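You operate a simulated robot arm through the tools that you are given. There is no shell and no other tool. Be economical: measure what you need, move in short steps, check, and stop when the job is done.

The job below is to be done with a simulated robot arm. You get a single attempt, and the scene is never put back.

## Task
Coat sample 250 to the weight on its label, park the bar and lay the sample on the wire rack.
Fine: set the gap dial first; coat it once only and keep your fingers clear of the bar's edge.
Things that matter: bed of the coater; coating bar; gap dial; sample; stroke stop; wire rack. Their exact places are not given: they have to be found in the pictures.

Only the result counts: the job must be done as asked and must still hold three seconds after the hand-in. Knocking over, shifting, dropping, spilling or breaking anything else fails it.

## Robot
A 6-joint arm with a two-finger gripper, on a carriage that runs on a rail from [-1, -837] to [1, 1503] (x, y) and turns from -3.84 to 1.955 rad about z. Base frame: it is fixed where the carriage stands at the start and does not move with it; the origin is on the floor, on the carriage's upright axis, x ahead of it, y to its left, z up. Units: mm, rad, N and s.
Its first joint turns from -2.897 to 2.897 rad. Places, roughly: bed of the coater [500, -500, 800]; coating bar [500, -600, 900]; gap dial [400, -300, 900]; stroke stop [600, -400, 900]; wire rack [500, -800, 800]. Payload 2.54 kg.
Tool frame: the origin (TCP) lies between the finger pads and is the grasp point; the fingertips stand 23 mm ahead of it; z points along the fingers, y is the line along which they close. Largest opening 126 mm; the body of the gripper starts 82 mm behind the TCP.
Orientation is that of the tool frame in the base frame, as a unit quaternion [x, y, z, w]. With the fingers straight down and closing along the base's y, the tool's x points along the base's -x, its y along +y and its z along -z.

## Interface
- The arm moves only by the tool step_arm. Its argument "series" is a list of rows, each an object of numbers (a shift or turn left out is 0, a gripper value left out holds the last): "hand": the gripper command, from -1 (shut) to 1 (fully open), values between in proportion; "x", "y", "z": the shift along the tool's x, y, z in units of 50 mm (1.0 is 50 mm); "wx", "wy", "wz": the turn, a rotation vector about the tool's x, y, z in units of 4 degrees (1.0 is 4 degrees). In form: [{"hand": .., "x": .., "y": .., "z": .., "wx": .., "wy": .., "wz": ..}, ...]. A call has 1 to 20 rows; each row shifts and turns the commanded pose from where the row before left it, along the tool's axes as they then stand. A call with a number of a shift or a turn outside -1 to 1 is refused whole. Each row takes 0.2 s and may step no farther than 50 mm and 0.15 rad from the row before; otherwise, or with a gripper value out of range, the whole call is refused. Where a pose cannot be reached the arm comes as near as it can. A force on the tool above 50 N (or 10 N above the force at the start of the call, whichever is more), or a blocked arm, ends the call early, and 0.2 s more pass. Each finger halts on what it meets, pressing with about 41 N; the grip force reading is that of the motor and also rises with nothing between the fingers. The clock runs only during rows and for 0.2 s after the last one: add rows that do not move to give the fingers time. The reply holds the time, the measured pose of the TCP, the force on the tool along the base axes, the opening and the grip force, in the units named above and with some noise, with the torque about the TCP (base axes, N m) and any sound that the robot's microphone picked up.
- Cameras (640 x 400 px; columns grow to the right, rows downward): "scene" is now at [45.6, 154.3, 1558.5]; the picture's right is [-0.58, -0.82, 0.00], its down [-0.58, 0.41, -0.70] and it looks along [0.58, -0.41, -0.71] (base axes); focal length 269 px, centre (320, 200). "wrist" rides on the gripper at [82, 14, -122] in the tool frame; the picture's right is [-0.17, 0.99, 0.00], its down [-0.79, -0.13, -0.60] and it looks along [-0.59, -0.10, 0.80] (tool axes); focal length 243 px, centre (320, 200).
- grab_frame(camera): a new picture of that camera. The clock stands still meanwhile.
- raise_lower(by): slides the trunk up (or, below 0, down) by that many mm; the arm and the scene camera ride with it, the base frame stays. It gives what a move gives, with no picture.
- roll_base(legs): drives the robot by 1 to 6 legs, each [ahead, left, turn to the left] in mm, mm and rad, along the robot's own axes; the way and the turn of a leg run together, so that a leg with both is an arc; at most 1500 mm and 3.142 rad a leg. The arm and the cameras ride along, it lands a little off, and it stops where it bumps. It keeps to its track: a leg is cut to what the track allows. It gives what a move gives.
- head_to(pan, tilt): turns the head with the scene camera to pan (to the left, within 2.094 rad either way) and tilt (down, from -0.506 to 1.204), counted from straight ahead of the robot. It gives what a move gives.
- probe_pixels(camera, pixels): for up to 12 pixels [column, row] of the newest picture of that camera ("zoom" is the newest enlarged one), the place [x, y, z] in the base frame of the surface seen there, good to about 3 mm. The clock stands still meanwhile.
- close_up(camera, box): a new picture of the part [left, top, right, bottom] of that camera's present view, enlarged. The clock stands still meanwhile.
- finish_job(): hands the job in; it is judged then, once.

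Keep the steps short. Do not move on a guess: measure, check each grasp and each placing, and mend mistakes. In all there are 80 turns and 48 pictures (those below and enlarged ones count). Leave the gripper open and the arm clear of the work at the hand-in unless told otherwise, and finish with a single line.

The tools are called as a command line: name --argument value ..., lists and objects as JSON in quotes. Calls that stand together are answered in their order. step_arm: Moves the arm, as the interface text tells. Its arguments: {"type":"object","properties":{"series":{"type":"array","items":{"type":"object","properties":{"hand":{"type":"number"},"x":{"type":"number"},"y":{"type":"number"},"z":{"type":"number"},"wx":{"type":"number"},"wy":{"type":"number"},"wz":{"type":"number"}}}}},"required":["series"]} The other tools are called the same way: raise_lower (by) slides the trunk up or down; roll_base (legs) drives the base; head_to (pan, tilt) turns the head that bears the scene camera; grab_frame (camera) takes a picture; probe_pixels (camera, pixels) gives the place of the surface under pixels of a picture; close_up (camera, box) takes an enlarged picture of a part of a camera's view; finish_job () hands the job in.

At the start:

```text
t: 0.0
tcp_pos: [318.7, -426.1, 1137.6]
orientation: [0.0, 1.0, 0.0, 0.0]
contact_force: [0.7, -0.4, 0.0]
wrist_torque: [-0.03, 0.01, -0.01]
gripper_width: 125.9
grip_force: 0.1
trunk travel left (down, up): [-375.0, 115.0]
robot x, y, heading: [0.7, 3.5, -0.001]
head pan, tilt: [-0.614, 0.789]
```

scene: 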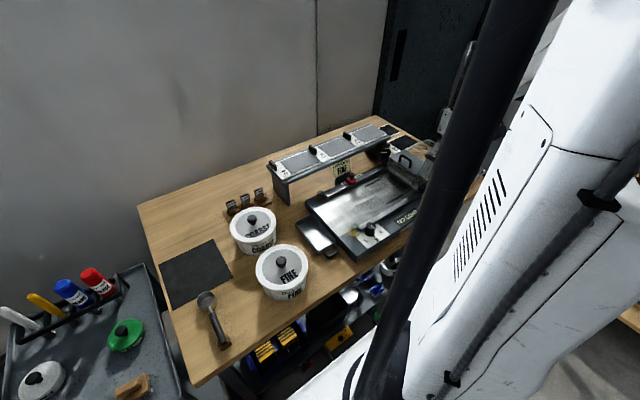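
wrist: 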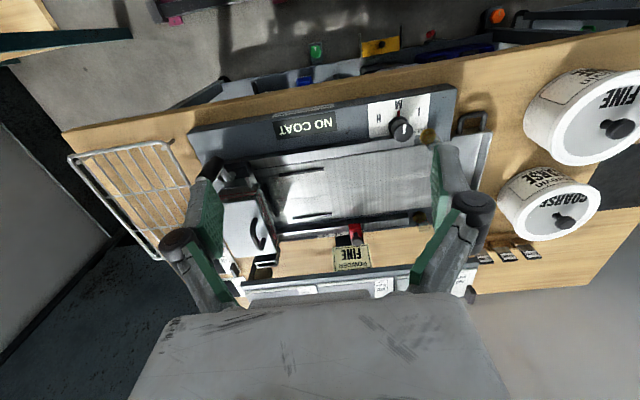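

I see the coater in the wrist view, with the dial near (400,130), the bar near (250,230) and the rack near (130,195). I'll enlarge the wrist and scene views to read the labels.

close_up --camera "wrist" --box '[180, 80, 500, 280]'

close_up --camera "scene" --box '[220, 100, 460, 250]'

```text
2.00 times, centred on (340, 180) of wrist
```

zoom: 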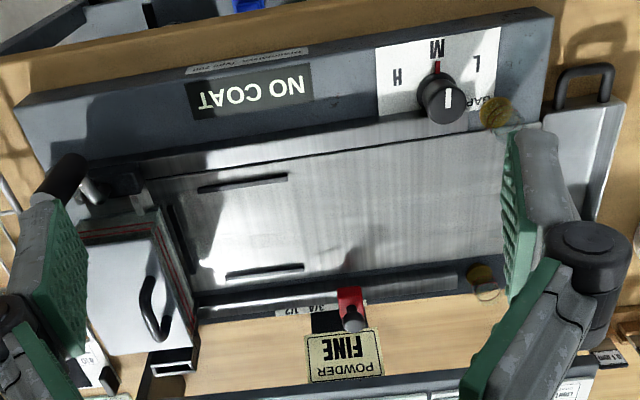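

```text
2.67 times, centred on (340, 175) of scene
```

zoom: 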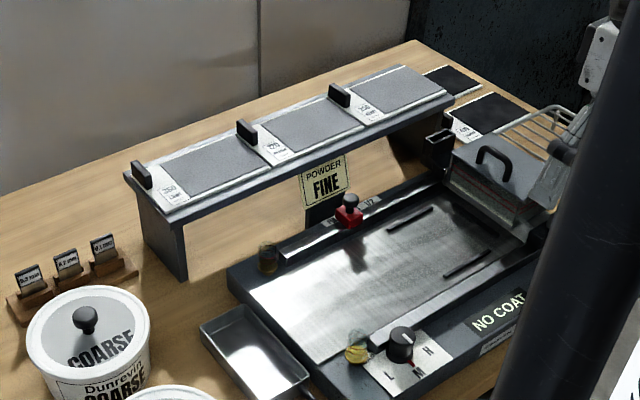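

I'll measure the main features in the scene zoom: shelf samples, stop, dial, bar and rack.

probe_pixels --camera "zoom" --pixels '[[215, 165], [310, 125], [402, 88], [142, 175], [246, 132], [340, 95], [349, 200], [400, 338], [490, 155], [440, 240], [310, 310], [555, 135]]'

probe_pixels --camera "wrist" --pixels '[[401, 128], [377, 107], [399, 103], [425, 110], [356, 232], [205, 170], [130, 195], [245, 225], [258, 235], [300, 128], [215, 205], [265, 262]]'

close_up --camera "scene" --box '[260, 115, 420, 215]'

```text
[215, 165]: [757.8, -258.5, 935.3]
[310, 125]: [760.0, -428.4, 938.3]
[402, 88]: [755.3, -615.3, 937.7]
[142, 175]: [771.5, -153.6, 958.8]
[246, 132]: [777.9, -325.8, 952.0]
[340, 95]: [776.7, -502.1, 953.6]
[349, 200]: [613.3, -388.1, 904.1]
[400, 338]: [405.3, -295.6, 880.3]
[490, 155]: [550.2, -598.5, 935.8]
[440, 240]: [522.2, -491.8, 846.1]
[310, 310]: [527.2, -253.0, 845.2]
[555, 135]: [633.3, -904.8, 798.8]
```

```text
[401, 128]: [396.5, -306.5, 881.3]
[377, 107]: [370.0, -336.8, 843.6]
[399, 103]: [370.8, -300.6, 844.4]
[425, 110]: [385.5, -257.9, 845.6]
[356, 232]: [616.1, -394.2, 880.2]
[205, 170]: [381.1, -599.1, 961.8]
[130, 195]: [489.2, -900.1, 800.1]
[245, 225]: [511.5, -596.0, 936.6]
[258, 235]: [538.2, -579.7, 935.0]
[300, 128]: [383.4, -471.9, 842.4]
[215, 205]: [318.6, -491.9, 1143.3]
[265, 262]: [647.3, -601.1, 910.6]
```

```text
4.00 times, centred on (340, 165) of scene
```

zoom: 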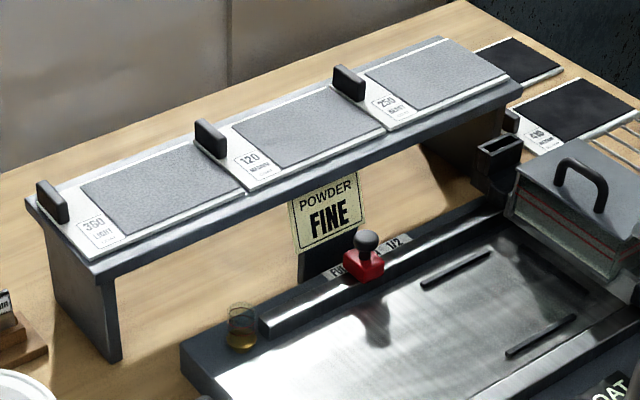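

Sample 250 sits at the far right of the shelf. I need a closer view of the bar mechanism, so I'm moving the arm 160 mm toward -y at the present height.

step_arm --series '[{"y": -0.8}, {"y": -0.8}, {"y": -0.8}, {"y": -0.8}, {}]'

grab_frame --camera "wrist"

close_up --camera "wrist" --box '[200, 80, 440, 230]'

close_up --camera "scene" --box '[330, 110, 440, 179]'

```text
t: 1.2
tcp_pos: [319.8, -586.6, 1136.9]
orientation: [0.0, 1.0, 0.0, -0.001]
contact_force: [-0.8, -0.2, 0.2]
wrist_torque: [0.01, -0.02, -0.01]
gripper_width: 125.9
grip_force: 0.1
trunk travel left (down, up): [-375.0, 115.0]
robot x, y, heading: [-1.3, 3.1, -0.002]
head pan, tilt: [-0.614, 0.789]
```

```text
42 pictures are left
```

wrist: 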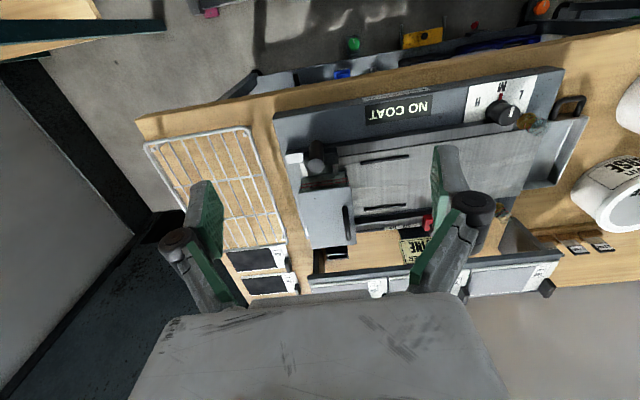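

```text
2.67 times, centred on (320, 155) of wrist
```

zoom: 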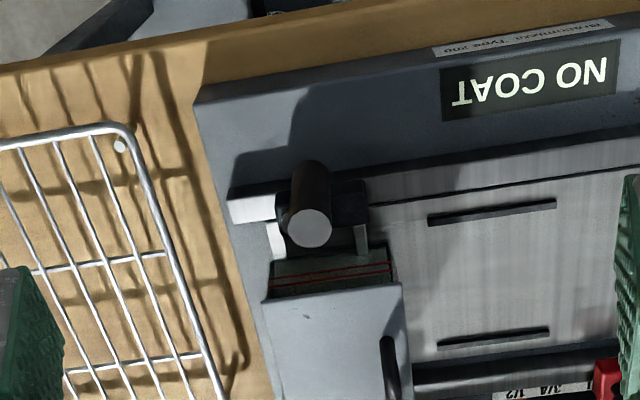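

```text
5.80 times, centred on (385, 144) of scene
```

zoom: 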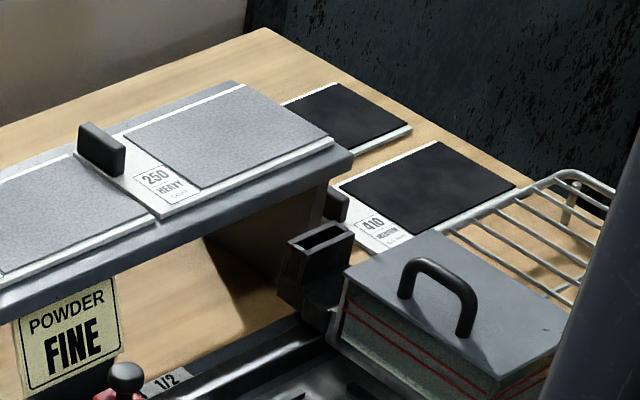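

The label reads "250 HEAVY" plus a small third line. I'm moving over it to read that line with the wrist camera.

step_arm --series '[{"x": -0.9, "y": 0.2}, {"x": -0.9, "y": 0.2}, {"x": -0.9, "y": 0.2}, {"x": -0.9, "y": 0.2}, {"x": -0.9, "y": 0.2}, {"x": -0.9, "y": 0.2}, {"x": -0.9, "y": 0.2, "z": 0.5}, {"z": 0.7}, {}]'

grab_frame --camera "wrist"

```text
refused: row 7 steps farther than a row can; nothing moved
```

```text
39 pictures are left
```

wrist: 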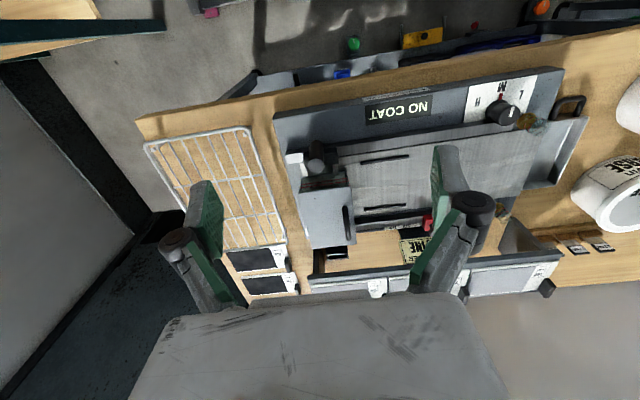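

The call was refused because the combined step was too long. I'm sending it again with shorter steps.

step_arm --series '[{"x": -0.9, "y": 0.2}, {"x": -0.9, "y": 0.2}, {"x": -0.9, "y": 0.2}, {"x": -0.9, "y": 0.2}, {"x": -0.9, "y": 0.2}, {"x": -0.9, "y": 0.2}, {"x": -0.8, "y": 0.2}, {"z": 0.6}, {"z": 0.6}, {}]'

close_up --camera "wrist" --box '[160, 50, 480, 250]'

```text
t: 3.4
tcp_pos: [629.0, -515.6, 1076.6]
orientation: [0.0, 1.0, 0.0, -0.001]
contact_force: [0.6, -0.3, 0.0]
wrist_torque: [0.0, 0.04, -0.04]
gripper_width: 126.0
grip_force: 0.2
trunk travel left (down, up): [-375.0, 115.0]
robot x, y, heading: [0.4, 4.0, 0.002]
head pan, tilt: [-0.614, 0.789]
```

```text
2.00 times, centred on (320, 150) of wrist
```

zoom: 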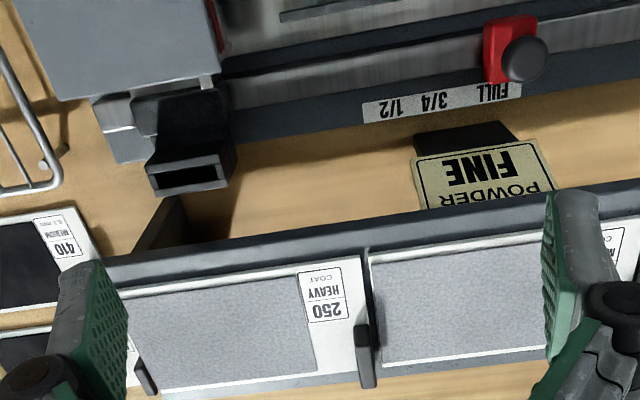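

The label reads "250 HEAVY COAT" and the stroke stop stands at FULL. Now I need to understand the bar, so I'm backing the arm away in -x and looking at the near knob and far bracket.

step_arm --series '[{"x": 0.95}, {"x": 0.95}, {"x": 0.95}, {"x": 0.95}, {"x": 0.95, "y": 0.1}, {"y": 0.6, "wz": 0}, {}]'

grab_frame --camera "wrist"

close_up --camera "scene" --box '[360, 130, 450, 186]'

```text
t: 5.0
tcp_pos: [391.6, -479.5, 1078.2]
orientation: [0.0, 1.0, 0.0, 0.0]
contact_force: [-0.4, 0.1, -1.0]
wrist_torque: [-0.03, 0.01, -0.02]
gripper_width: 125.8
grip_force: 0.0
trunk travel left (down, up): [-375.0, 115.0]
robot x, y, heading: [0.2, -3.2, 0.001]
head pan, tilt: [-0.614, 0.789]
```

```text
37 pictures are left
```

wrist: 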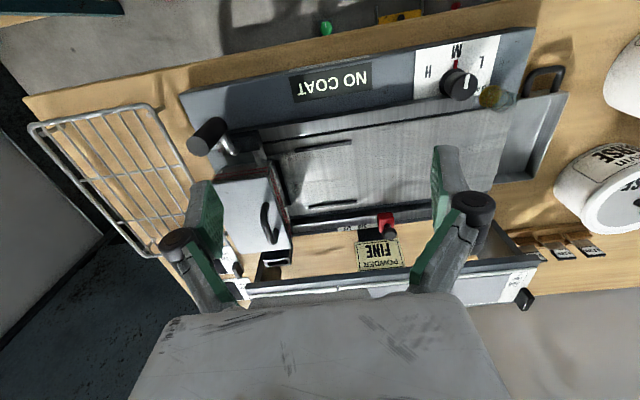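

```text
7.11 times, centred on (405, 158) of scene
```

zoom: 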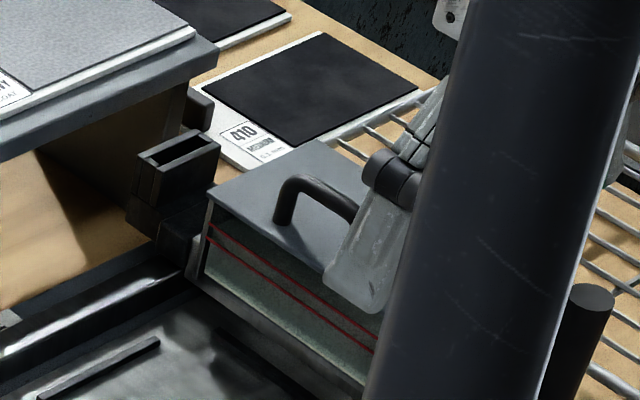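

The hopper bar rides on two rails with a vertical knob at its near end. I'm zooming on the dial plate, the knob and the small tags.

close_up --camera "wrist" --box '[400, 30, 560, 130]'

close_up --camera "wrist" --box '[170, 90, 410, 240]'

probe_pixels --camera "wrist" --pixels '[[458, 84], [470, 80], [207, 136], [218, 147], [264, 220], [268, 262], [388, 222], [300, 220], [330, 205], [315, 146], [275, 160], [570, 95]]'

close_up --camera "scene" --box '[210, 180, 280, 224]'

```text
4.00 times, centred on (480, 80) of wrist
```

zoom: 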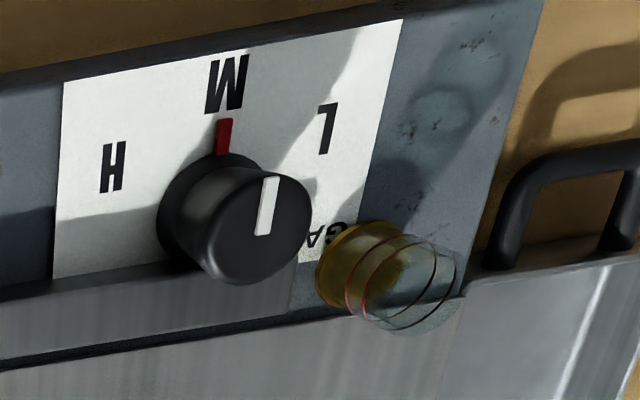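

```text
2.67 times, centred on (290, 165) of wrist
```

zoom: 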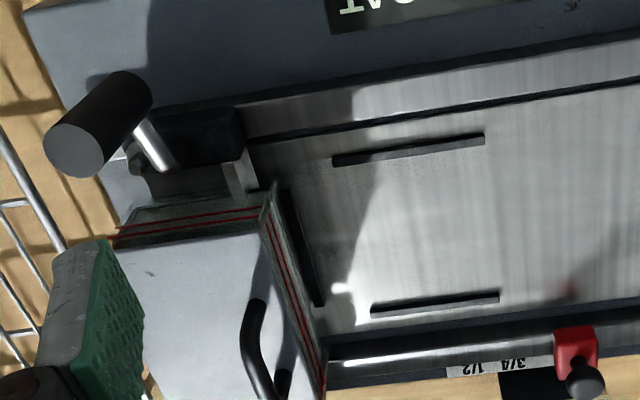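

```text
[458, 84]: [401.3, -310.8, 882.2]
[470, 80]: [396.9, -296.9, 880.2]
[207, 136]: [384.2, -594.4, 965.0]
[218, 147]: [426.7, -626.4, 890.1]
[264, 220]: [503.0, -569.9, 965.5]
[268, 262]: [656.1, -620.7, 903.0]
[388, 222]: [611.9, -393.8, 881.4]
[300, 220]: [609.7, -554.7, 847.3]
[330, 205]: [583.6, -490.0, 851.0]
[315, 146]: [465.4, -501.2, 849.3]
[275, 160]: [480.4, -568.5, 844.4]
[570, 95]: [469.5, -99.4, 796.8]
```

```text
9.09 times, centred on (245, 202) of scene
```

zoom: 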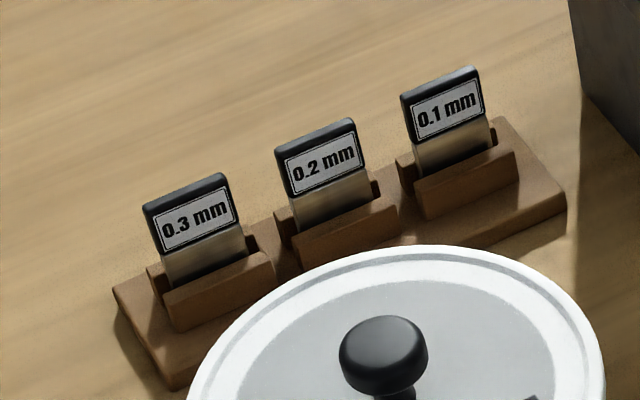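

The dial points at M and needs to go to H. I'm zooming on the dial from the scene camera to measure its letters and pointer.

close_up --camera "scene" --box '[336, 200, 416, 250]'

```text
8.00 times, centred on (376, 225) of scene
```

zoom: 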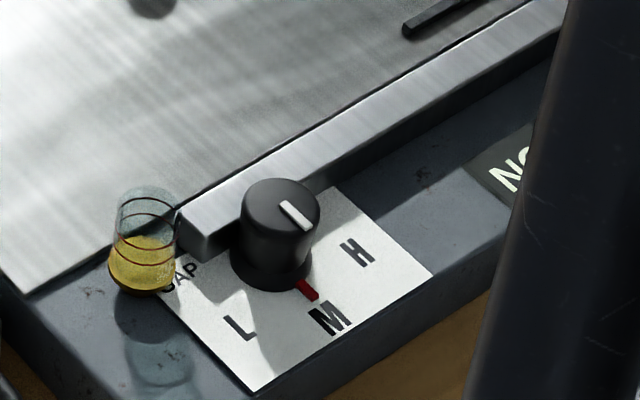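

probe_pixels --camera "zoom" --pixels '[[357, 252], [329, 318], [240, 327], [308, 290], [280, 205], [281, 180], [244, 205], [319, 210], [150, 250], [148, 200], [275, 285], [300, 222]]'

```text
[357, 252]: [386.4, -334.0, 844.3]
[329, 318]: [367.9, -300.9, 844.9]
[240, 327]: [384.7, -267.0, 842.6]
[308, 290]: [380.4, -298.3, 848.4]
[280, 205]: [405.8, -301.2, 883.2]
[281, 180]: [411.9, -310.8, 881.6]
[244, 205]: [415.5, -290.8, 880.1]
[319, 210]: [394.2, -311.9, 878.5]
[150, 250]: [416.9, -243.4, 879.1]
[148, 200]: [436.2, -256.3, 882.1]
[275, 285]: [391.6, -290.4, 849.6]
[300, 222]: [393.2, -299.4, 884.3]
```

The knob is centred near (404,-301) and M to H is about 62° counter-clockwise. A glass vial stands at about (425,-250). I'm checking the rail height and vial outline.

probe_pixels --camera "zoom" --pixels '[[200, 215], [203, 250], [330, 160], [345, 175], [225, 235], [215, 255], [120, 270], [175, 255], [140, 290], [118, 215], [178, 210], [146, 188]]'

```text
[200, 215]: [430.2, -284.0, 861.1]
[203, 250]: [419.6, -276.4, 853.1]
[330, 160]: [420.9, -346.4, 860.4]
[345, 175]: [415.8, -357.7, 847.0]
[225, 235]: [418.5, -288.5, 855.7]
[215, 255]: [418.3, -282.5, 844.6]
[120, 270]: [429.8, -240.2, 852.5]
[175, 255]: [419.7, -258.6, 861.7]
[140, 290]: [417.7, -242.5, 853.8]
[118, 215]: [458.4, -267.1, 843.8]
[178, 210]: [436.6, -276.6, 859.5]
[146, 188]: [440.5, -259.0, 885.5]
```

The rail top is z≈861 and the knob top z≈882, so I'll grip the knob with the TCP at z≈888. I'm moving over the knob, pre-rotating 20° and narrowing the gripper to about 60 mm.

step_arm --series '[{"y": 0.9, "hand": -0.05}, {"y": 0.9}, {"y": 0.9, "x": -0.13}, {"y": 0.87, "x": -0.14}, {"wz": -1, "z": 0.7}, {"wz": -1, "z": 0.7}, {"wz": -1, "z": 0.6}, {"wz": -1}, {"wz": -1}, {}, {}]'

grab_frame --camera "wrist"

```text
t: 7.4
tcp_pos: [403.3, -302.1, 978.9]
orientation: [-0.174, 0.985, 0.0, -0.001]
contact_force: [0.4, 0.4, 0.1]
wrist_torque: [0.01, 0.03, 0.0]
gripper_width: 59.5
grip_force: 0.1
trunk travel left (down, up): [-375.0, 115.0]
robot x, y, heading: [1.8, -2.1, 0.006]
head pan, tilt: [-0.614, 0.789]
```

```text
31 pictures are left
```

wrist: 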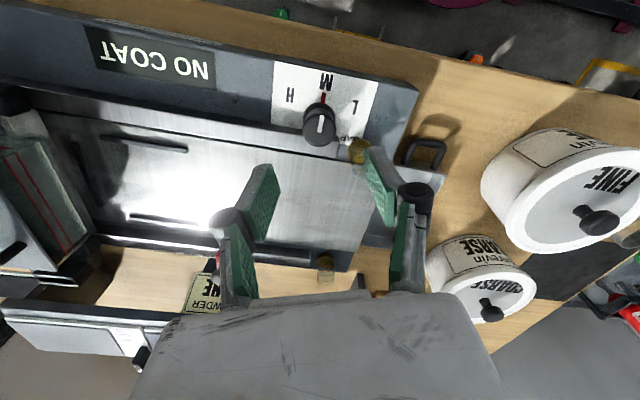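

The pose is over the knob and tool y points at 110°. I'm descending 90 mm in short steps with the force limit on.

step_arm --series '[{"z": 0.5}, {"z": 0.5}, {"z": 0.4}, {"z": 0.4}, {}]'

grab_frame --camera "wrist"

```text
t: 8.6
tcp_pos: [404.4, -302.5, 888.2]
orientation: [-0.174, 0.985, 0.0, -0.001]
contact_force: [-0.3, -1.0, 1.4]
wrist_torque: [0.0, 0.03, 0.01]
gripper_width: 59.9
grip_force: 0.0
trunk travel left (down, up): [-375.0, 115.0]
robot x, y, heading: [0.1, 1.7, 0.001]
head pan, tilt: [-0.614, 0.789]
```

```text
30 pictures are left
```

wrist: 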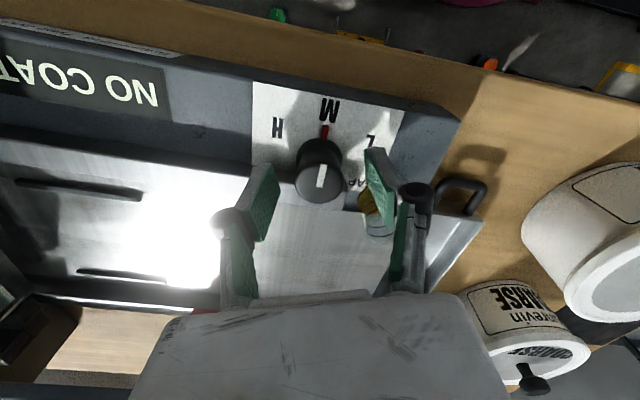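

The knob is centred between the pads, so I'm closing on it.

step_arm --series '[{"hand": -1}, {}, {}, {}]'

```text
t: 9.6
tcp_pos: [403.6, -302.4, 887.6]
orientation: [-0.173, 0.985, 0.001, 0.0]
contact_force: [3.1, -9.0, 2.1]
wrist_torque: [-0.3, -0.07, -0.01]
gripper_width: 30.9
grip_force: 45.2
trunk travel left (down, up): [-375.0, 115.0]
robot x, y, heading: [-1.6, 1.2, -0.003]
head pan, tilt: [-0.614, 0.789]
```

The knob is gripped at 30.9 mm. I'm turning it counter-clockwise 62° from M to H.

step_arm --series '[{"wz": -1}, {"wz": -1}, {"wz": -1}, {"wz": -1}, {"wz": -1}, {"wz": -1}, {"wz": -1}, {"wz": -1}, {"wz": -1}, {"wz": -1}, {"wz": -1}, {"wz": -1}, {"wz": -1}, {"wz": -1}, {"wz": -1}, {"wz": -0.4}, {}]'

close_up --camera "scene" --box '[336, 200, 416, 250]'

```text
t: 13.2
tcp_pos: [404.8, -304.6, 887.9]
orientation: [-0.653, 0.757, 0.0, 0.0]
contact_force: [12.1, -32.1, 8.7]
wrist_torque: [-0.61, -0.29, -0.01]
gripper_width: 31.0
grip_force: 44.6
trunk travel left (down, up): [-375.0, 115.0]
robot x, y, heading: [-0.6, -1.2, 0.002]
head pan, tilt: [-0.614, 0.789]
```

```text
8.00 times, centred on (376, 225) of scene
```

zoom: 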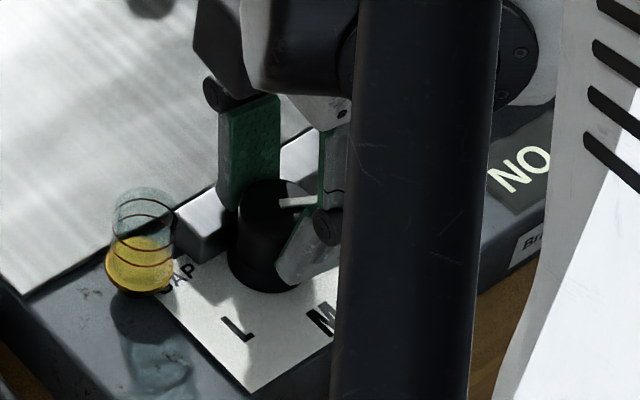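

The pointer has turned toward H. I'm opening to about 60 mm, rising clear and checking the dial.

step_arm --series '[{"hand": -0.05}, {}, {}, {"z": -0.6}, {"z": -0.8}, {"z": -0.8}, {}]'

close_up --camera "scene" --box '[336, 200, 416, 250]'

grab_frame --camera "wrist"

```text
t: 14.8
tcp_pos: [405.0, -301.1, 999.2]
orientation: [-0.654, 0.757, 0.0, 0.0]
contact_force: [-0.5, -0.4, 0.2]
wrist_torque: [0.0, -0.05, -0.03]
gripper_width: 59.7
grip_force: 0.0
trunk travel left (down, up): [-375.0, 115.0]
robot x, y, heading: [3.0, 2.1, 0.0]
head pan, tilt: [-0.614, 0.789]
```

```text
8.00 times, centred on (376, 225) of scene
```

zoom: 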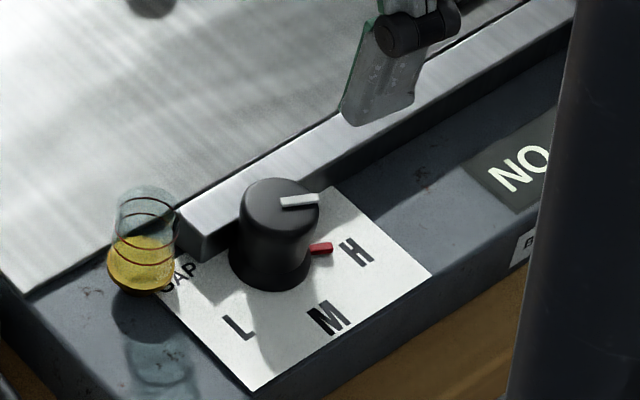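

```text
27 pictures are left
```

wrist: 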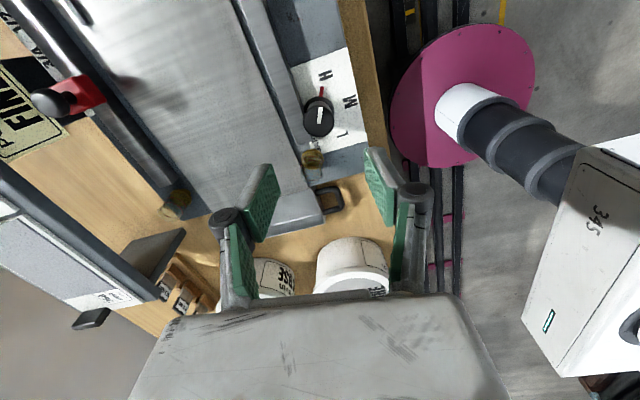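

The dial stands at H. I'm checking the red pointer's angle and measuring the sample's geometry on the shelf.

probe_pixels --camera "zoom" --pixels '[[329, 247], [312, 248], [357, 252]]'

step_arm --series '[{"wz": 1, "z": -0.8}, {"wz": 1, "z": -0.5}, {"wz": 1}, {"wz": 1}, {"wz": 1}, {"wz": 1}, {"wz": 1}, {"wz": 1}, {"wz": 1}, {"wz": 1}, {"wz": 1}, {"wz": 1}, {"wz": 1}, {"wz": 1}, {"wz": 1}, {"wz": 1}, {"wz": 1}, {"wz": 1}, {"wz": 1}, {"wz": 1}]'

close_up --camera "scene" --box '[300, 115, 412, 185]'

```text
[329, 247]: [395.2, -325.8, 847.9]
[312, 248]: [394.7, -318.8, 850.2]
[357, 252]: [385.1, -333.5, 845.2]
```

```text
t: 19.0
tcp_pos: [404.3, -303.0, 1063.1]
orientation: [-0.014, 1.0, 0.0, 0.0]
contact_force: [0.5, -0.2, -0.1]
wrist_torque: [-0.04, 0.01, -0.01]
gripper_width: 59.9
grip_force: 0.1
trunk travel left (down, up): [-375.0, 115.0]
robot x, y, heading: [5.4, 0.8, 0.001]
head pan, tilt: [-0.614, 0.789]
```

```text
5.71 times, centred on (356, 150) of scene
```

zoom: 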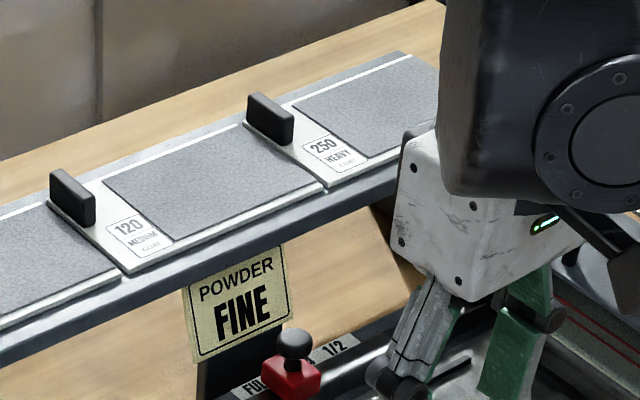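

The dial is set. Next I'm moving over the shelf to measure sample 250's tab and edges.

step_arm --series '[{"x": -0.8, "y": -0.55}, {"x": -0.8, "y": -0.55}, {"x": -0.8, "y": -0.55}, {"x": -0.8, "y": -0.55}, {"x": -0.8, "y": -0.55}, {"x": -0.4, "y": -0.55}, {"y": -0.6}, {"wz": 0.4, "hand": 0.2}, {}]'

grab_frame --camera "wrist"

```text
t: 21.0
tcp_pos: [630.0, -490.2, 1063.2]
orientation: [0.0, 1.0, 0.001, 0.0]
contact_force: [0.2, 0.8, 0.7]
wrist_torque: [0.02, -0.02, 0.01]
gripper_width: 75.6
grip_force: 0.1
trunk travel left (down, up): [-375.0, 115.0]
robot x, y, heading: [1.8, -1.6, -0.001]
head pan, tilt: [-0.614, 0.789]
```

```text
25 pictures are left
```

wrist: 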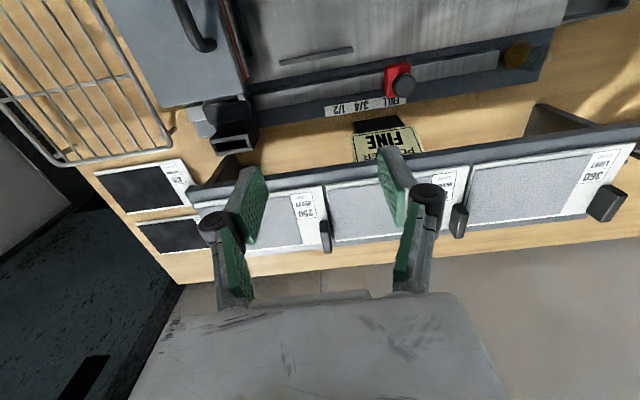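

close_up --camera "wrist" --box '[180, 165, 340, 265]'

probe_pixels --camera "wrist" --pixels '[[325, 222], [325, 236], [327, 250], [320, 190], [327, 190], [337, 215], [305, 240], [290, 195], [404, 85], [400, 62], [517, 52], [316, 55]]'

```text
4.00 times, centred on (260, 215) of wrist
```

zoom: 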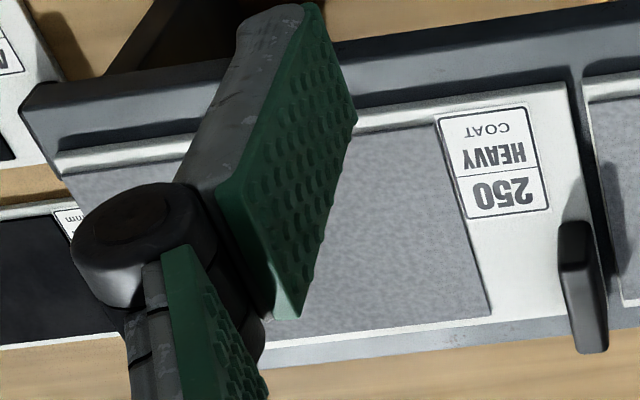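

```text
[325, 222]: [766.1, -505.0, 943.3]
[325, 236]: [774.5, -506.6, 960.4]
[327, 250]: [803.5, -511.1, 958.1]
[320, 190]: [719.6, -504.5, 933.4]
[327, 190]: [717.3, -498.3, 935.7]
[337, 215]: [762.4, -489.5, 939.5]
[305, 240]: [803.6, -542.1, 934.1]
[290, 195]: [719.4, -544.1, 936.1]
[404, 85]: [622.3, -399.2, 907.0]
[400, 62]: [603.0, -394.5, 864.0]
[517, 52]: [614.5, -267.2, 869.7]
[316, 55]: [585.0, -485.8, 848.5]
```

probe_pixels --camera "zoom" --pixels '[[574, 232], [575, 262], [590, 345], [582, 260], [600, 345], [560, 85], [350, 128], [65, 160], [560, 320], [270, 345], [597, 300], [566, 300]]'

```text
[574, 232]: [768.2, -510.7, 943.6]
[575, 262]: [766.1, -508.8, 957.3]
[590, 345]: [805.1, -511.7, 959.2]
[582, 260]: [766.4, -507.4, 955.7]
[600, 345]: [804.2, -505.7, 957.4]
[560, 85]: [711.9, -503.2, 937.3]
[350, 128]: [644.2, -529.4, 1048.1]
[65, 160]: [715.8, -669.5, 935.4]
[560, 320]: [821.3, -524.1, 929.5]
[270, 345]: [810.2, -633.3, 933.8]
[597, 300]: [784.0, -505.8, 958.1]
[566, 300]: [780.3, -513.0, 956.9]
```

Tab of sample 250 is centred at about (785,-508) with its top at z≈958 and the plate surface at z≈936. I'm moving above it with the gripper at 44 mm, then checking before the descent.

step_arm --series '[{"x": -0.8, "y": -0.1, "hand": -0.3}, {"x": -0.8, "y": -0.1}, {"x": -0.8, "y": -0.1}, {"x": -0.7, "y": -0.06}, {"z": 0.6}, {"z": 0.7}, {}]'

grab_frame --camera "wrist"

```text
t: 22.6
tcp_pos: [783.9, -508.5, 997.3]
orientation: [0.0, 1.0, 0.0, 0.0]
contact_force: [0.3, 0.2, 0.0]
wrist_torque: [-0.01, 0.02, -0.01]
gripper_width: 44.1
grip_force: 0.0
trunk travel left (down, up): [-375.0, 115.0]
robot x, y, heading: [0.6, 2.9, -0.003]
head pan, tilt: [-0.614, 0.789]
```

```text
23 pictures are left
```

wrist: 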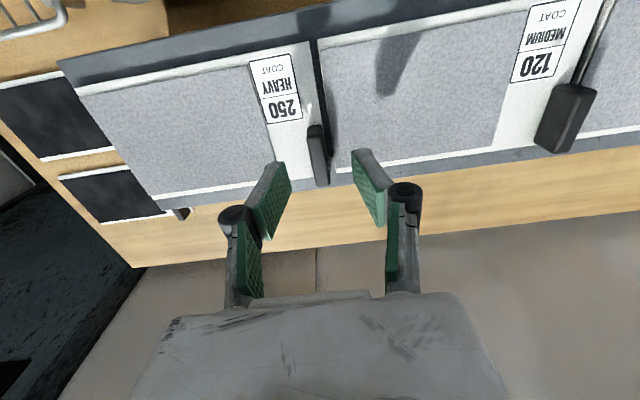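

The view shows the whole sample. I'm probing its corners and the tab before going down.

probe_pixels --camera "wrist" --pixels '[[80, 90], [150, 202], [305, 45], [314, 45], [250, 70], [262, 130], [313, 130], [322, 180], [316, 150], [322, 130], [60, 65]]'

```text
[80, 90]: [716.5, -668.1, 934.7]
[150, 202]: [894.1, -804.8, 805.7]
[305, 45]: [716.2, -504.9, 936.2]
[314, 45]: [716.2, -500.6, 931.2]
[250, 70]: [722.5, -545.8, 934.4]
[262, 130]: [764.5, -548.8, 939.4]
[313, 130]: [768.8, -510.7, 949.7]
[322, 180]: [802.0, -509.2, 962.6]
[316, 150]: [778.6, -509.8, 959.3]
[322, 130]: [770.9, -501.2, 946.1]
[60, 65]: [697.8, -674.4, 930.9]
```

Measurements agree. I'm descending to z≈963 and closing on the tab.

step_arm --series '[{"z": 0.4, "y": 0.02}, {"z": 0.28}, {}, {"hand": -1}, {}, {}, {}]'

```text
t: 24.2
tcp_pos: [785.2, -507.4, 965.2]
orientation: [0.0, 1.0, 0.0, 0.0]
contact_force: [-0.4, 0.2, -0.2]
wrist_torque: [0.04, 0.0, -0.03]
gripper_width: 12.4
grip_force: 38.6
trunk travel left (down, up): [-375.0, 115.0]
robot x, y, heading: [0.3, 0.2, -0.003]
head pan, tilt: [-0.614, 0.789]
```

The tab is held at 12.4 mm. I'm lifting 60 mm and checking the held sample and the bed from the scene camera.

step_arm --series '[{"z": -0.2}, {"z": -0.3}, {"z": -0.4}, {"z": -0.5}, {}]'

close_up --camera "scene" --box '[320, 110, 480, 210]'

```text
t: 25.4
tcp_pos: [785.0, -506.6, 1034.7]
orientation: [0.0, 1.0, 0.0, 0.0]
contact_force: [0.4, 0.2, -0.9]
wrist_torque: [0.08, -0.01, 0.01]
gripper_width: 12.6
grip_force: 39.0
trunk travel left (down, up): [-375.0, 115.0]
robot x, y, heading: [1.8, -2.5, -0.0]
head pan, tilt: [-0.614, 0.789]
```

```text
4.00 times, centred on (400, 160) of scene
```

zoom: 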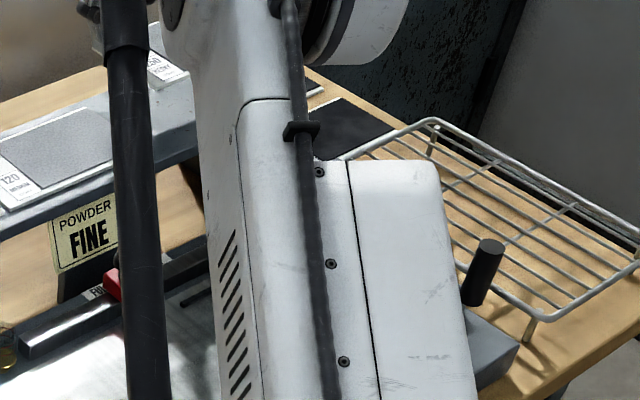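

The arm blocks the bed here but the rack is in clear view, so I'm measuring it now.

probe_pixels --camera "zoom" --pixels '[[428, 121], [620, 258], [548, 318], [576, 206], [460, 243], [530, 185], [490, 245], [500, 170], [430, 140], [530, 330], [600, 235], [480, 150]]'

step_arm --series '[{"x": 0.8, "y": 0.6}, {"x": 0.8, "y": 0.6}, {"x": 0.8, "y": 0.6}, {"x": 0.8, "y": 0.6}, {"x": 0.8}, {"x": 0.6}, {}]'

grab_frame --camera "wrist"

```text
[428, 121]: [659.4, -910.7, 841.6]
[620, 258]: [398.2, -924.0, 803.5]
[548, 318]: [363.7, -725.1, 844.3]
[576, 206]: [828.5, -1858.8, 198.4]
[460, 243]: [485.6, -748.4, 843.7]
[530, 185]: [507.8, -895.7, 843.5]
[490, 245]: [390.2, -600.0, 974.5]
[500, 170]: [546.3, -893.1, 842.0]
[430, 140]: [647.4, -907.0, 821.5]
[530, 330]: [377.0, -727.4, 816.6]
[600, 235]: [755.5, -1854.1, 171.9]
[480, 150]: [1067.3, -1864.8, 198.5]
```

```text
t: 27.0
tcp_pos: [554.8, -388.1, 1035.0]
orientation: [0.0, 1.0, 0.001, 0.0]
contact_force: [-0.6, -0.5, -0.2]
wrist_torque: [0.03, -0.01, -0.01]
gripper_width: 12.2
grip_force: 39.1
trunk travel left (down, up): [-375.0, 115.0]
robot x, y, heading: [1.8, -0.1, 0.001]
head pan, tilt: [-0.614, 0.789]
```

```text
21 pictures are left
```

wrist: 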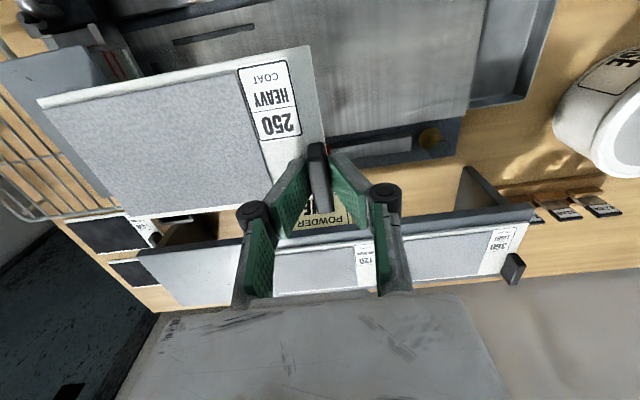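

The sample hangs level in the grip. I'm probing its corners relative to the TCP and the visible near fence strip.

probe_pixels --camera "wrist" --pixels '[[44, 104], [308, 50], [238, 75], [265, 165], [110, 200], [178, 43], [254, 27], [100, 150], [318, 110], [30, 25], [65, 20], [20, 65]]'

close_up --camera "scene" --box '[300, 130, 460, 230]'

```text
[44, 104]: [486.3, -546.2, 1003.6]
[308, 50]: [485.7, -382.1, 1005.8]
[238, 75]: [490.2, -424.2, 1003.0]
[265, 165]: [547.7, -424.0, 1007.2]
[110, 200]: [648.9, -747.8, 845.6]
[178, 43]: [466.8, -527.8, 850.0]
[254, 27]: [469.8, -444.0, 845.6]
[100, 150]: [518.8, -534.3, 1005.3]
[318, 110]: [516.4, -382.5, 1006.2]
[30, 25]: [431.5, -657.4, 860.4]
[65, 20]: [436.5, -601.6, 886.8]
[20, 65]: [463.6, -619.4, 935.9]
```

```text
4.00 times, centred on (380, 180) of scene
```

zoom: 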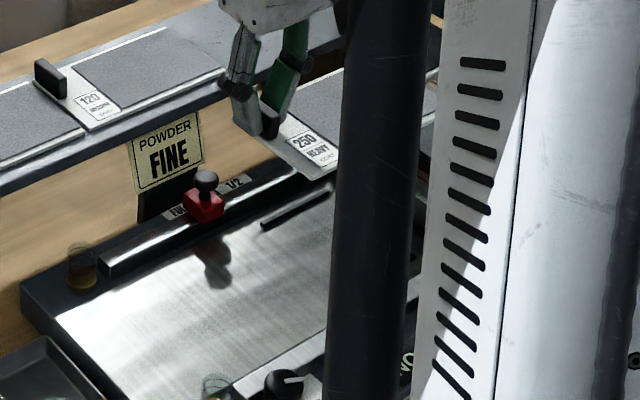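

probe_pixels --camera "zoom" --pixels '[[264, 226], [300, 205], [332, 187], [266, 232], [280, 205], [205, 180], [205, 205], [188, 205], [222, 200], [178, 212], [238, 182], [262, 112]]'

```text
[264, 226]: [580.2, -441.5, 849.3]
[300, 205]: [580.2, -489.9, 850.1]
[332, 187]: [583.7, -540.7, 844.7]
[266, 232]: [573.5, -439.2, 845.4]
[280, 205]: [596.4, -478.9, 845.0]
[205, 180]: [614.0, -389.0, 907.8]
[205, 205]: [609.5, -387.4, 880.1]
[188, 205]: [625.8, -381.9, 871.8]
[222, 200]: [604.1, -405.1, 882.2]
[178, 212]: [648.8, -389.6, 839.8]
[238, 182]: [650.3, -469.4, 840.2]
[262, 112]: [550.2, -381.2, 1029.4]
```

The bed channel centre is x≈524 and the end fence y≈-568, so the TCP goes to x≈547. I'm shifting slightly and lowering to 10 mm above the bed.

step_arm --series '[{"x": 0.16, "y": 0.1}, {"z": 0.8}, {"z": 0.8}, {"z": 0.7}, {"z": 0.5}, {}]'

grab_frame --camera "wrist"

```text
t: 28.4
tcp_pos: [547.4, -382.6, 895.0]
orientation: [0.0, 1.0, 0.0, 0.0]
contact_force: [0.2, -1.1, -1.7]
wrist_torque: [0.08, -0.03, 0.0]
gripper_width: 12.2
grip_force: 38.5
trunk travel left (down, up): [-375.0, 115.0]
robot x, y, heading: [0.8, -2.1, -0.004]
head pan, tilt: [-0.614, 0.789]
```

```text
19 pictures are left
```

wrist: 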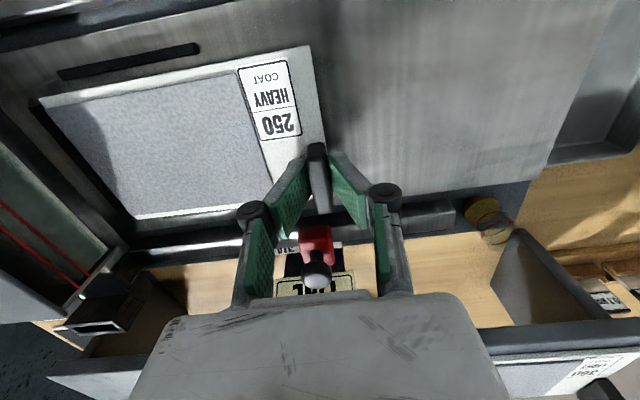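

The sample sits above the bed within the three fence strips. I'm measuring the remaining clearances.

probe_pixels --camera "wrist" --pixels '[[33, 112], [85, 170], [125, 225], [44, 104], [135, 215], [140, 222], [200, 214], [100, 68], [190, 50], [100, 92], [308, 50], [105, 250]]'

```text
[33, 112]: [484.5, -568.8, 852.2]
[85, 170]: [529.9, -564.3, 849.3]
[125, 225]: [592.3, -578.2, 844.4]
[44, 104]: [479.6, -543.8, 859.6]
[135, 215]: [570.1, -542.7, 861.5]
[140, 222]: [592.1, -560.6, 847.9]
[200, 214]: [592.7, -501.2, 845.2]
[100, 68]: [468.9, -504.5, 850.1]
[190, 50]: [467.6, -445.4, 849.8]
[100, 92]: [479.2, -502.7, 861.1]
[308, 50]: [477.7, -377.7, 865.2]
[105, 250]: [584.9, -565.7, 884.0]
```

Side clearances are about 6 mm and the end clearance about 20 mm. I'm lowering gently to contact with the bed.

step_arm --series '[{"z": 0.1}, {"z": 0.08}, {"z": 0.06}, {}]'

```text
t: 29.4
tcp_pos: [547.3, -382.8, 882.6]
orientation: [-0.001, 1.0, -0.001, 0.0]
contact_force: [0.4, -0.4, -0.6]
wrist_torque: [0.02, 0.0, 0.01]
gripper_width: 12.5
grip_force: 38.6
trunk travel left (down, up): [-375.0, 115.0]
robot x, y, heading: [-0.1, 2.1, -0.001]
head pan, tilt: [-0.614, 0.789]
```

step_arm --series '[{"z": 0.03}, {"z": 0.03}, {"z": 0.03}, {}]'

```text
t: 30.4
tcp_pos: [546.7, -382.7, 880.1]
orientation: [0.0, 1.0, -0.001, 0.001]
contact_force: [9.0, -4.7, 33.0]
wrist_torque: [-0.07, 0.43, 0.1]
gripper_width: 12.3
grip_force: 39.4
trunk travel left (down, up): [-375.0, 115.0]
robot x, y, heading: [1.9, 1.7, -0.001]
head pan, tilt: [-0.614, 0.789]
```

It touched the bed at z≈880. I'm easing up slightly and sliding the sample -y toward the end fence.

step_arm --series '[{"z": -0.05}, {"y": -0.15}, {"y": -0.15}, {"y": -0.06}, {}]'

grab_frame --camera "wrist"

```text
t: 31.6
tcp_pos: [547.3, -397.3, 880.6]
orientation: [-0.001, 1.0, 0.001, 0.0]
contact_force: [-3.9, 22.0, 1.3]
wrist_torque: [0.49, 0.09, -0.24]
gripper_width: 12.4
grip_force: 38.6
trunk travel left (down, up): [-375.0, 115.0]
robot x, y, heading: [1.5, 2.1, -0.006]
head pan, tilt: [-0.614, 0.789]
```

```text
18 pictures are left
```

wrist: 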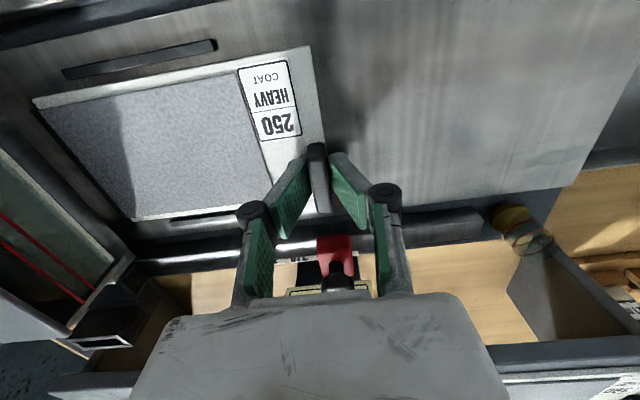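

The 22 N reaction shows the sample is seated against the end fence. I'm relaxing the push, opening and rising.

step_arm --series '[{"y": 0.06}, {"hand": -0.5}, {}, {"z": -0.4}, {"z": -0.8}, {"z": -0.8}, {}]'

grab_frame --camera "wrist"

```text
t: 33.2
tcp_pos: [546.0, -397.3, 981.6]
orientation: [0.0, 1.0, 0.0, -0.001]
contact_force: [0.4, 0.1, 0.7]
wrist_torque: [0.01, -0.03, -0.02]
gripper_width: 31.6
grip_force: 0.1
trunk travel left (down, up): [-375.0, 115.0]
robot x, y, heading: [2.6, -2.3, -0.003]
head pan, tilt: [-0.614, 0.789]
```

```text
17 pictures are left
```

wrist: 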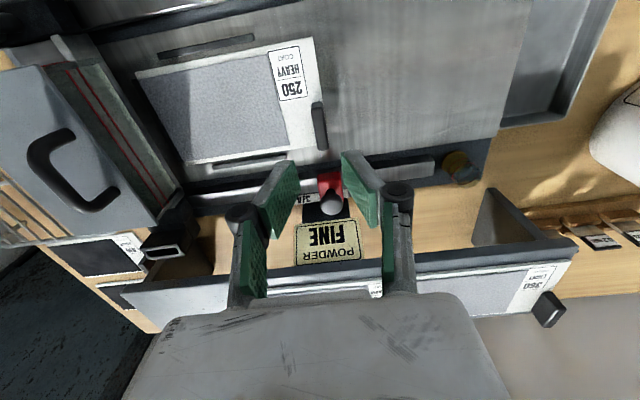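

The sample lies in place. I'm measuring the tab, coat boundary, stop face and bar front.

probe_pixels --camera "wrist" --pixels '[[318, 125], [318, 60], [270, 65], [285, 145], [140, 85], [188, 158], [321, 185], [330, 205], [165, 215], [178, 195], [120, 130], [165, 240]]'

close_up --camera "wrist" --box '[0, 0, 240, 150]'

```text
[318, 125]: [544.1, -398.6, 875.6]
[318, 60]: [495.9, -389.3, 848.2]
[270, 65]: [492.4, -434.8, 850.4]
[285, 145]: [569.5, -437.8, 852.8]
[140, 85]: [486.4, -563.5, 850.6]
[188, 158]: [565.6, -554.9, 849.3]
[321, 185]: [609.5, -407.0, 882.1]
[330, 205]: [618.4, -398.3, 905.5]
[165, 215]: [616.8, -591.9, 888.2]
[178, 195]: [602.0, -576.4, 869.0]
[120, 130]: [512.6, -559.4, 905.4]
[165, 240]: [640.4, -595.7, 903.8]
```

```text
2.67 times, centred on (120, 75) of wrist
```

zoom: 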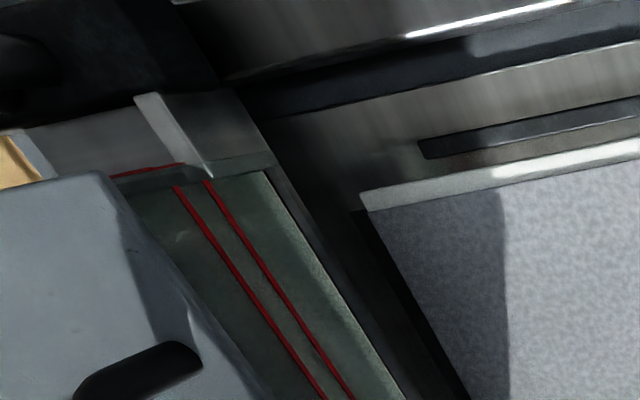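

The bar's far block will meet the stop after roughly 175 mm of travel. I'm rising and moving above the bar's near knob to measure it.

step_arm --series '[{"z": -0.9, "hand": 0.0}, {"z": -0.8}, {"x": 0.8, "y": -0.1}, {"x": 0.8, "y": -0.3}, {"x": 0.8, "y": -0.5}, {"x": 0.8, "y": -0.5}, {"y": -0.8}, {"y": -0.8}, {}]'

grab_frame --camera "wrist"

```text
t: 35.2
tcp_pos: [386.5, -547.5, 1066.5]
orientation: [-0.001, 1.0, 0.0, 0.0]
contact_force: [0.6, -0.5, -0.4]
wrist_torque: [0.03, 0.0, 0.02]
gripper_width: 63.0
grip_force: 0.0
trunk travel left (down, up): [-375.0, 115.0]
robot x, y, heading: [-1.3, -1.7, -0.004]
head pan, tilt: [-0.614, 0.789]
```

```text
15 pictures are left
```

wrist: 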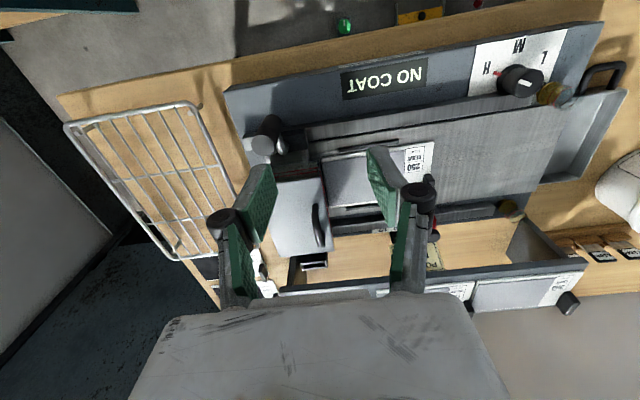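

probe_pixels --camera "wrist" --pixels '[[260, 146], [250, 145], [271, 147], [260, 138], [268, 125], [275, 120], [290, 140], [265, 152], [282, 135], [300, 138]]'

close_up --camera "wrist" --box '[220, 90, 332, 160]'

```text
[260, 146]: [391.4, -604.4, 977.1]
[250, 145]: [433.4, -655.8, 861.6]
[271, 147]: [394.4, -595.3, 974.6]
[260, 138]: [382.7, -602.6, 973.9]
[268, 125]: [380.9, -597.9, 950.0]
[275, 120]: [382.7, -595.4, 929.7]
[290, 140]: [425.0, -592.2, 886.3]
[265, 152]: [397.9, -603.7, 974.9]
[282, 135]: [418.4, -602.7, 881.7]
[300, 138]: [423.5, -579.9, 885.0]
```

```text
5.71 times, centred on (276, 125) of wrist
```

zoom: 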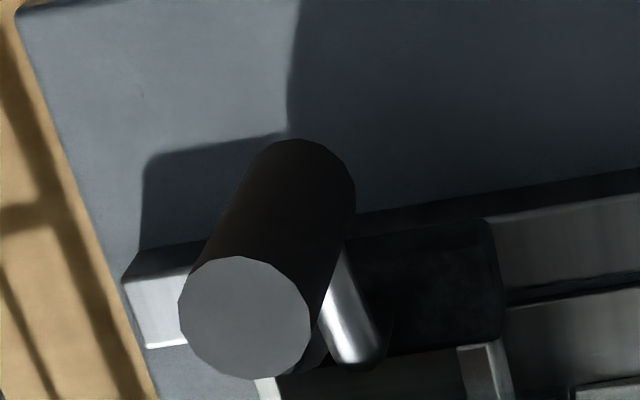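

The knob is a vertical cylinder about 28 mm across, centred at about (392,-602) with its top at z≈975. I'm lowering over it with the TCP at z≈950, closing along y.

step_arm --series '[{"y": -0.55, "x": -0.06}, {"y": -0.54, "x": -0.06}, {"z": 0.6}, {"z": 0.6}, {}]'

grab_frame --camera "wrist"

```text
t: 36.4
tcp_pos: [393.6, -602.6, 1004.6]
orientation: [0.0, 1.0, 0.001, 0.0]
contact_force: [0.1, -0.6, -0.3]
wrist_torque: [0.04, 0.01, 0.01]
gripper_width: 62.9
grip_force: 0.2
trunk travel left (down, up): [-375.0, 115.0]
robot x, y, heading: [0.7, 3.7, -0.006]
head pan, tilt: [-0.614, 0.789]
```

```text
13 pictures are left
```

wrist: 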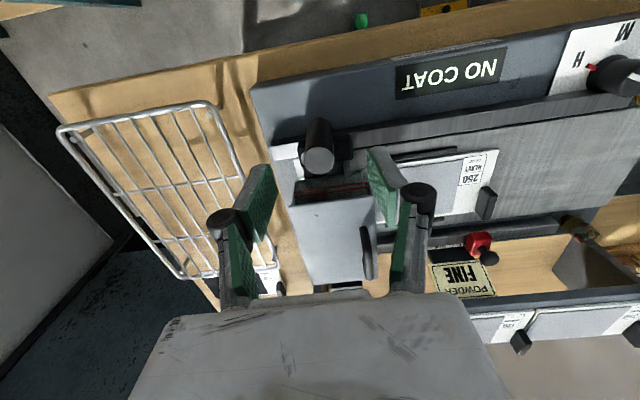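

The knob lies centred between the fingers. I'm descending and closing.

step_arm --series '[{"z": 0.5}, {"z": 0.58}, {}, {"hand": -1}, {}, {}, {}]'

```text
t: 38.0
tcp_pos: [391.7, -601.9, 952.2]
orientation: [0.0, 1.0, 0.0, 0.0]
contact_force: [-0.8, -0.7, -6.1]
wrist_torque: [-0.02, -0.23, 0.02]
gripper_width: 22.5
grip_force: 45.1
trunk travel left (down, up): [-375.0, 115.0]
robot x, y, heading: [-1.0, 0.5, 0.0]
head pan, tilt: [-0.614, 0.789]
```

The knob is held at 22.5 mm. I'm starting the stroke toward the stop with 8 mm rows and watching the force.

step_arm --series '[{"y": 0.16}, {"y": 0.16}, {"y": 0.16}, {"y": 0.16}, {"y": 0.16}, {"y": 0.16}, {"y": 0.16}, {"y": 0.16}, {"y": 0.16}, {"y": 0.16}, {"y": 0.16}, {"y": 0.16}, {"y": 0.16}, {"y": 0.16}, {"y": 0.16}, {"y": 0.16}, {"y": 0.16}, {"y": 0.16}, {"y": 0.16}, {"y": 0.16}]'

```text
t: 42.2
tcp_pos: [393.0, -442.2, 951.9]
orientation: [0.0, 1.0, -0.001, 0.0]
contact_force: [11.9, -6.9, 27.8]
wrist_torque: [-0.25, 0.14, 0.05]
gripper_width: 22.9
grip_force: 45.2
trunk travel left (down, up): [-375.0, 115.0]
robot x, y, heading: [1.4, 2.1, 0.001]
head pan, tilt: [-0.614, 0.789]
```

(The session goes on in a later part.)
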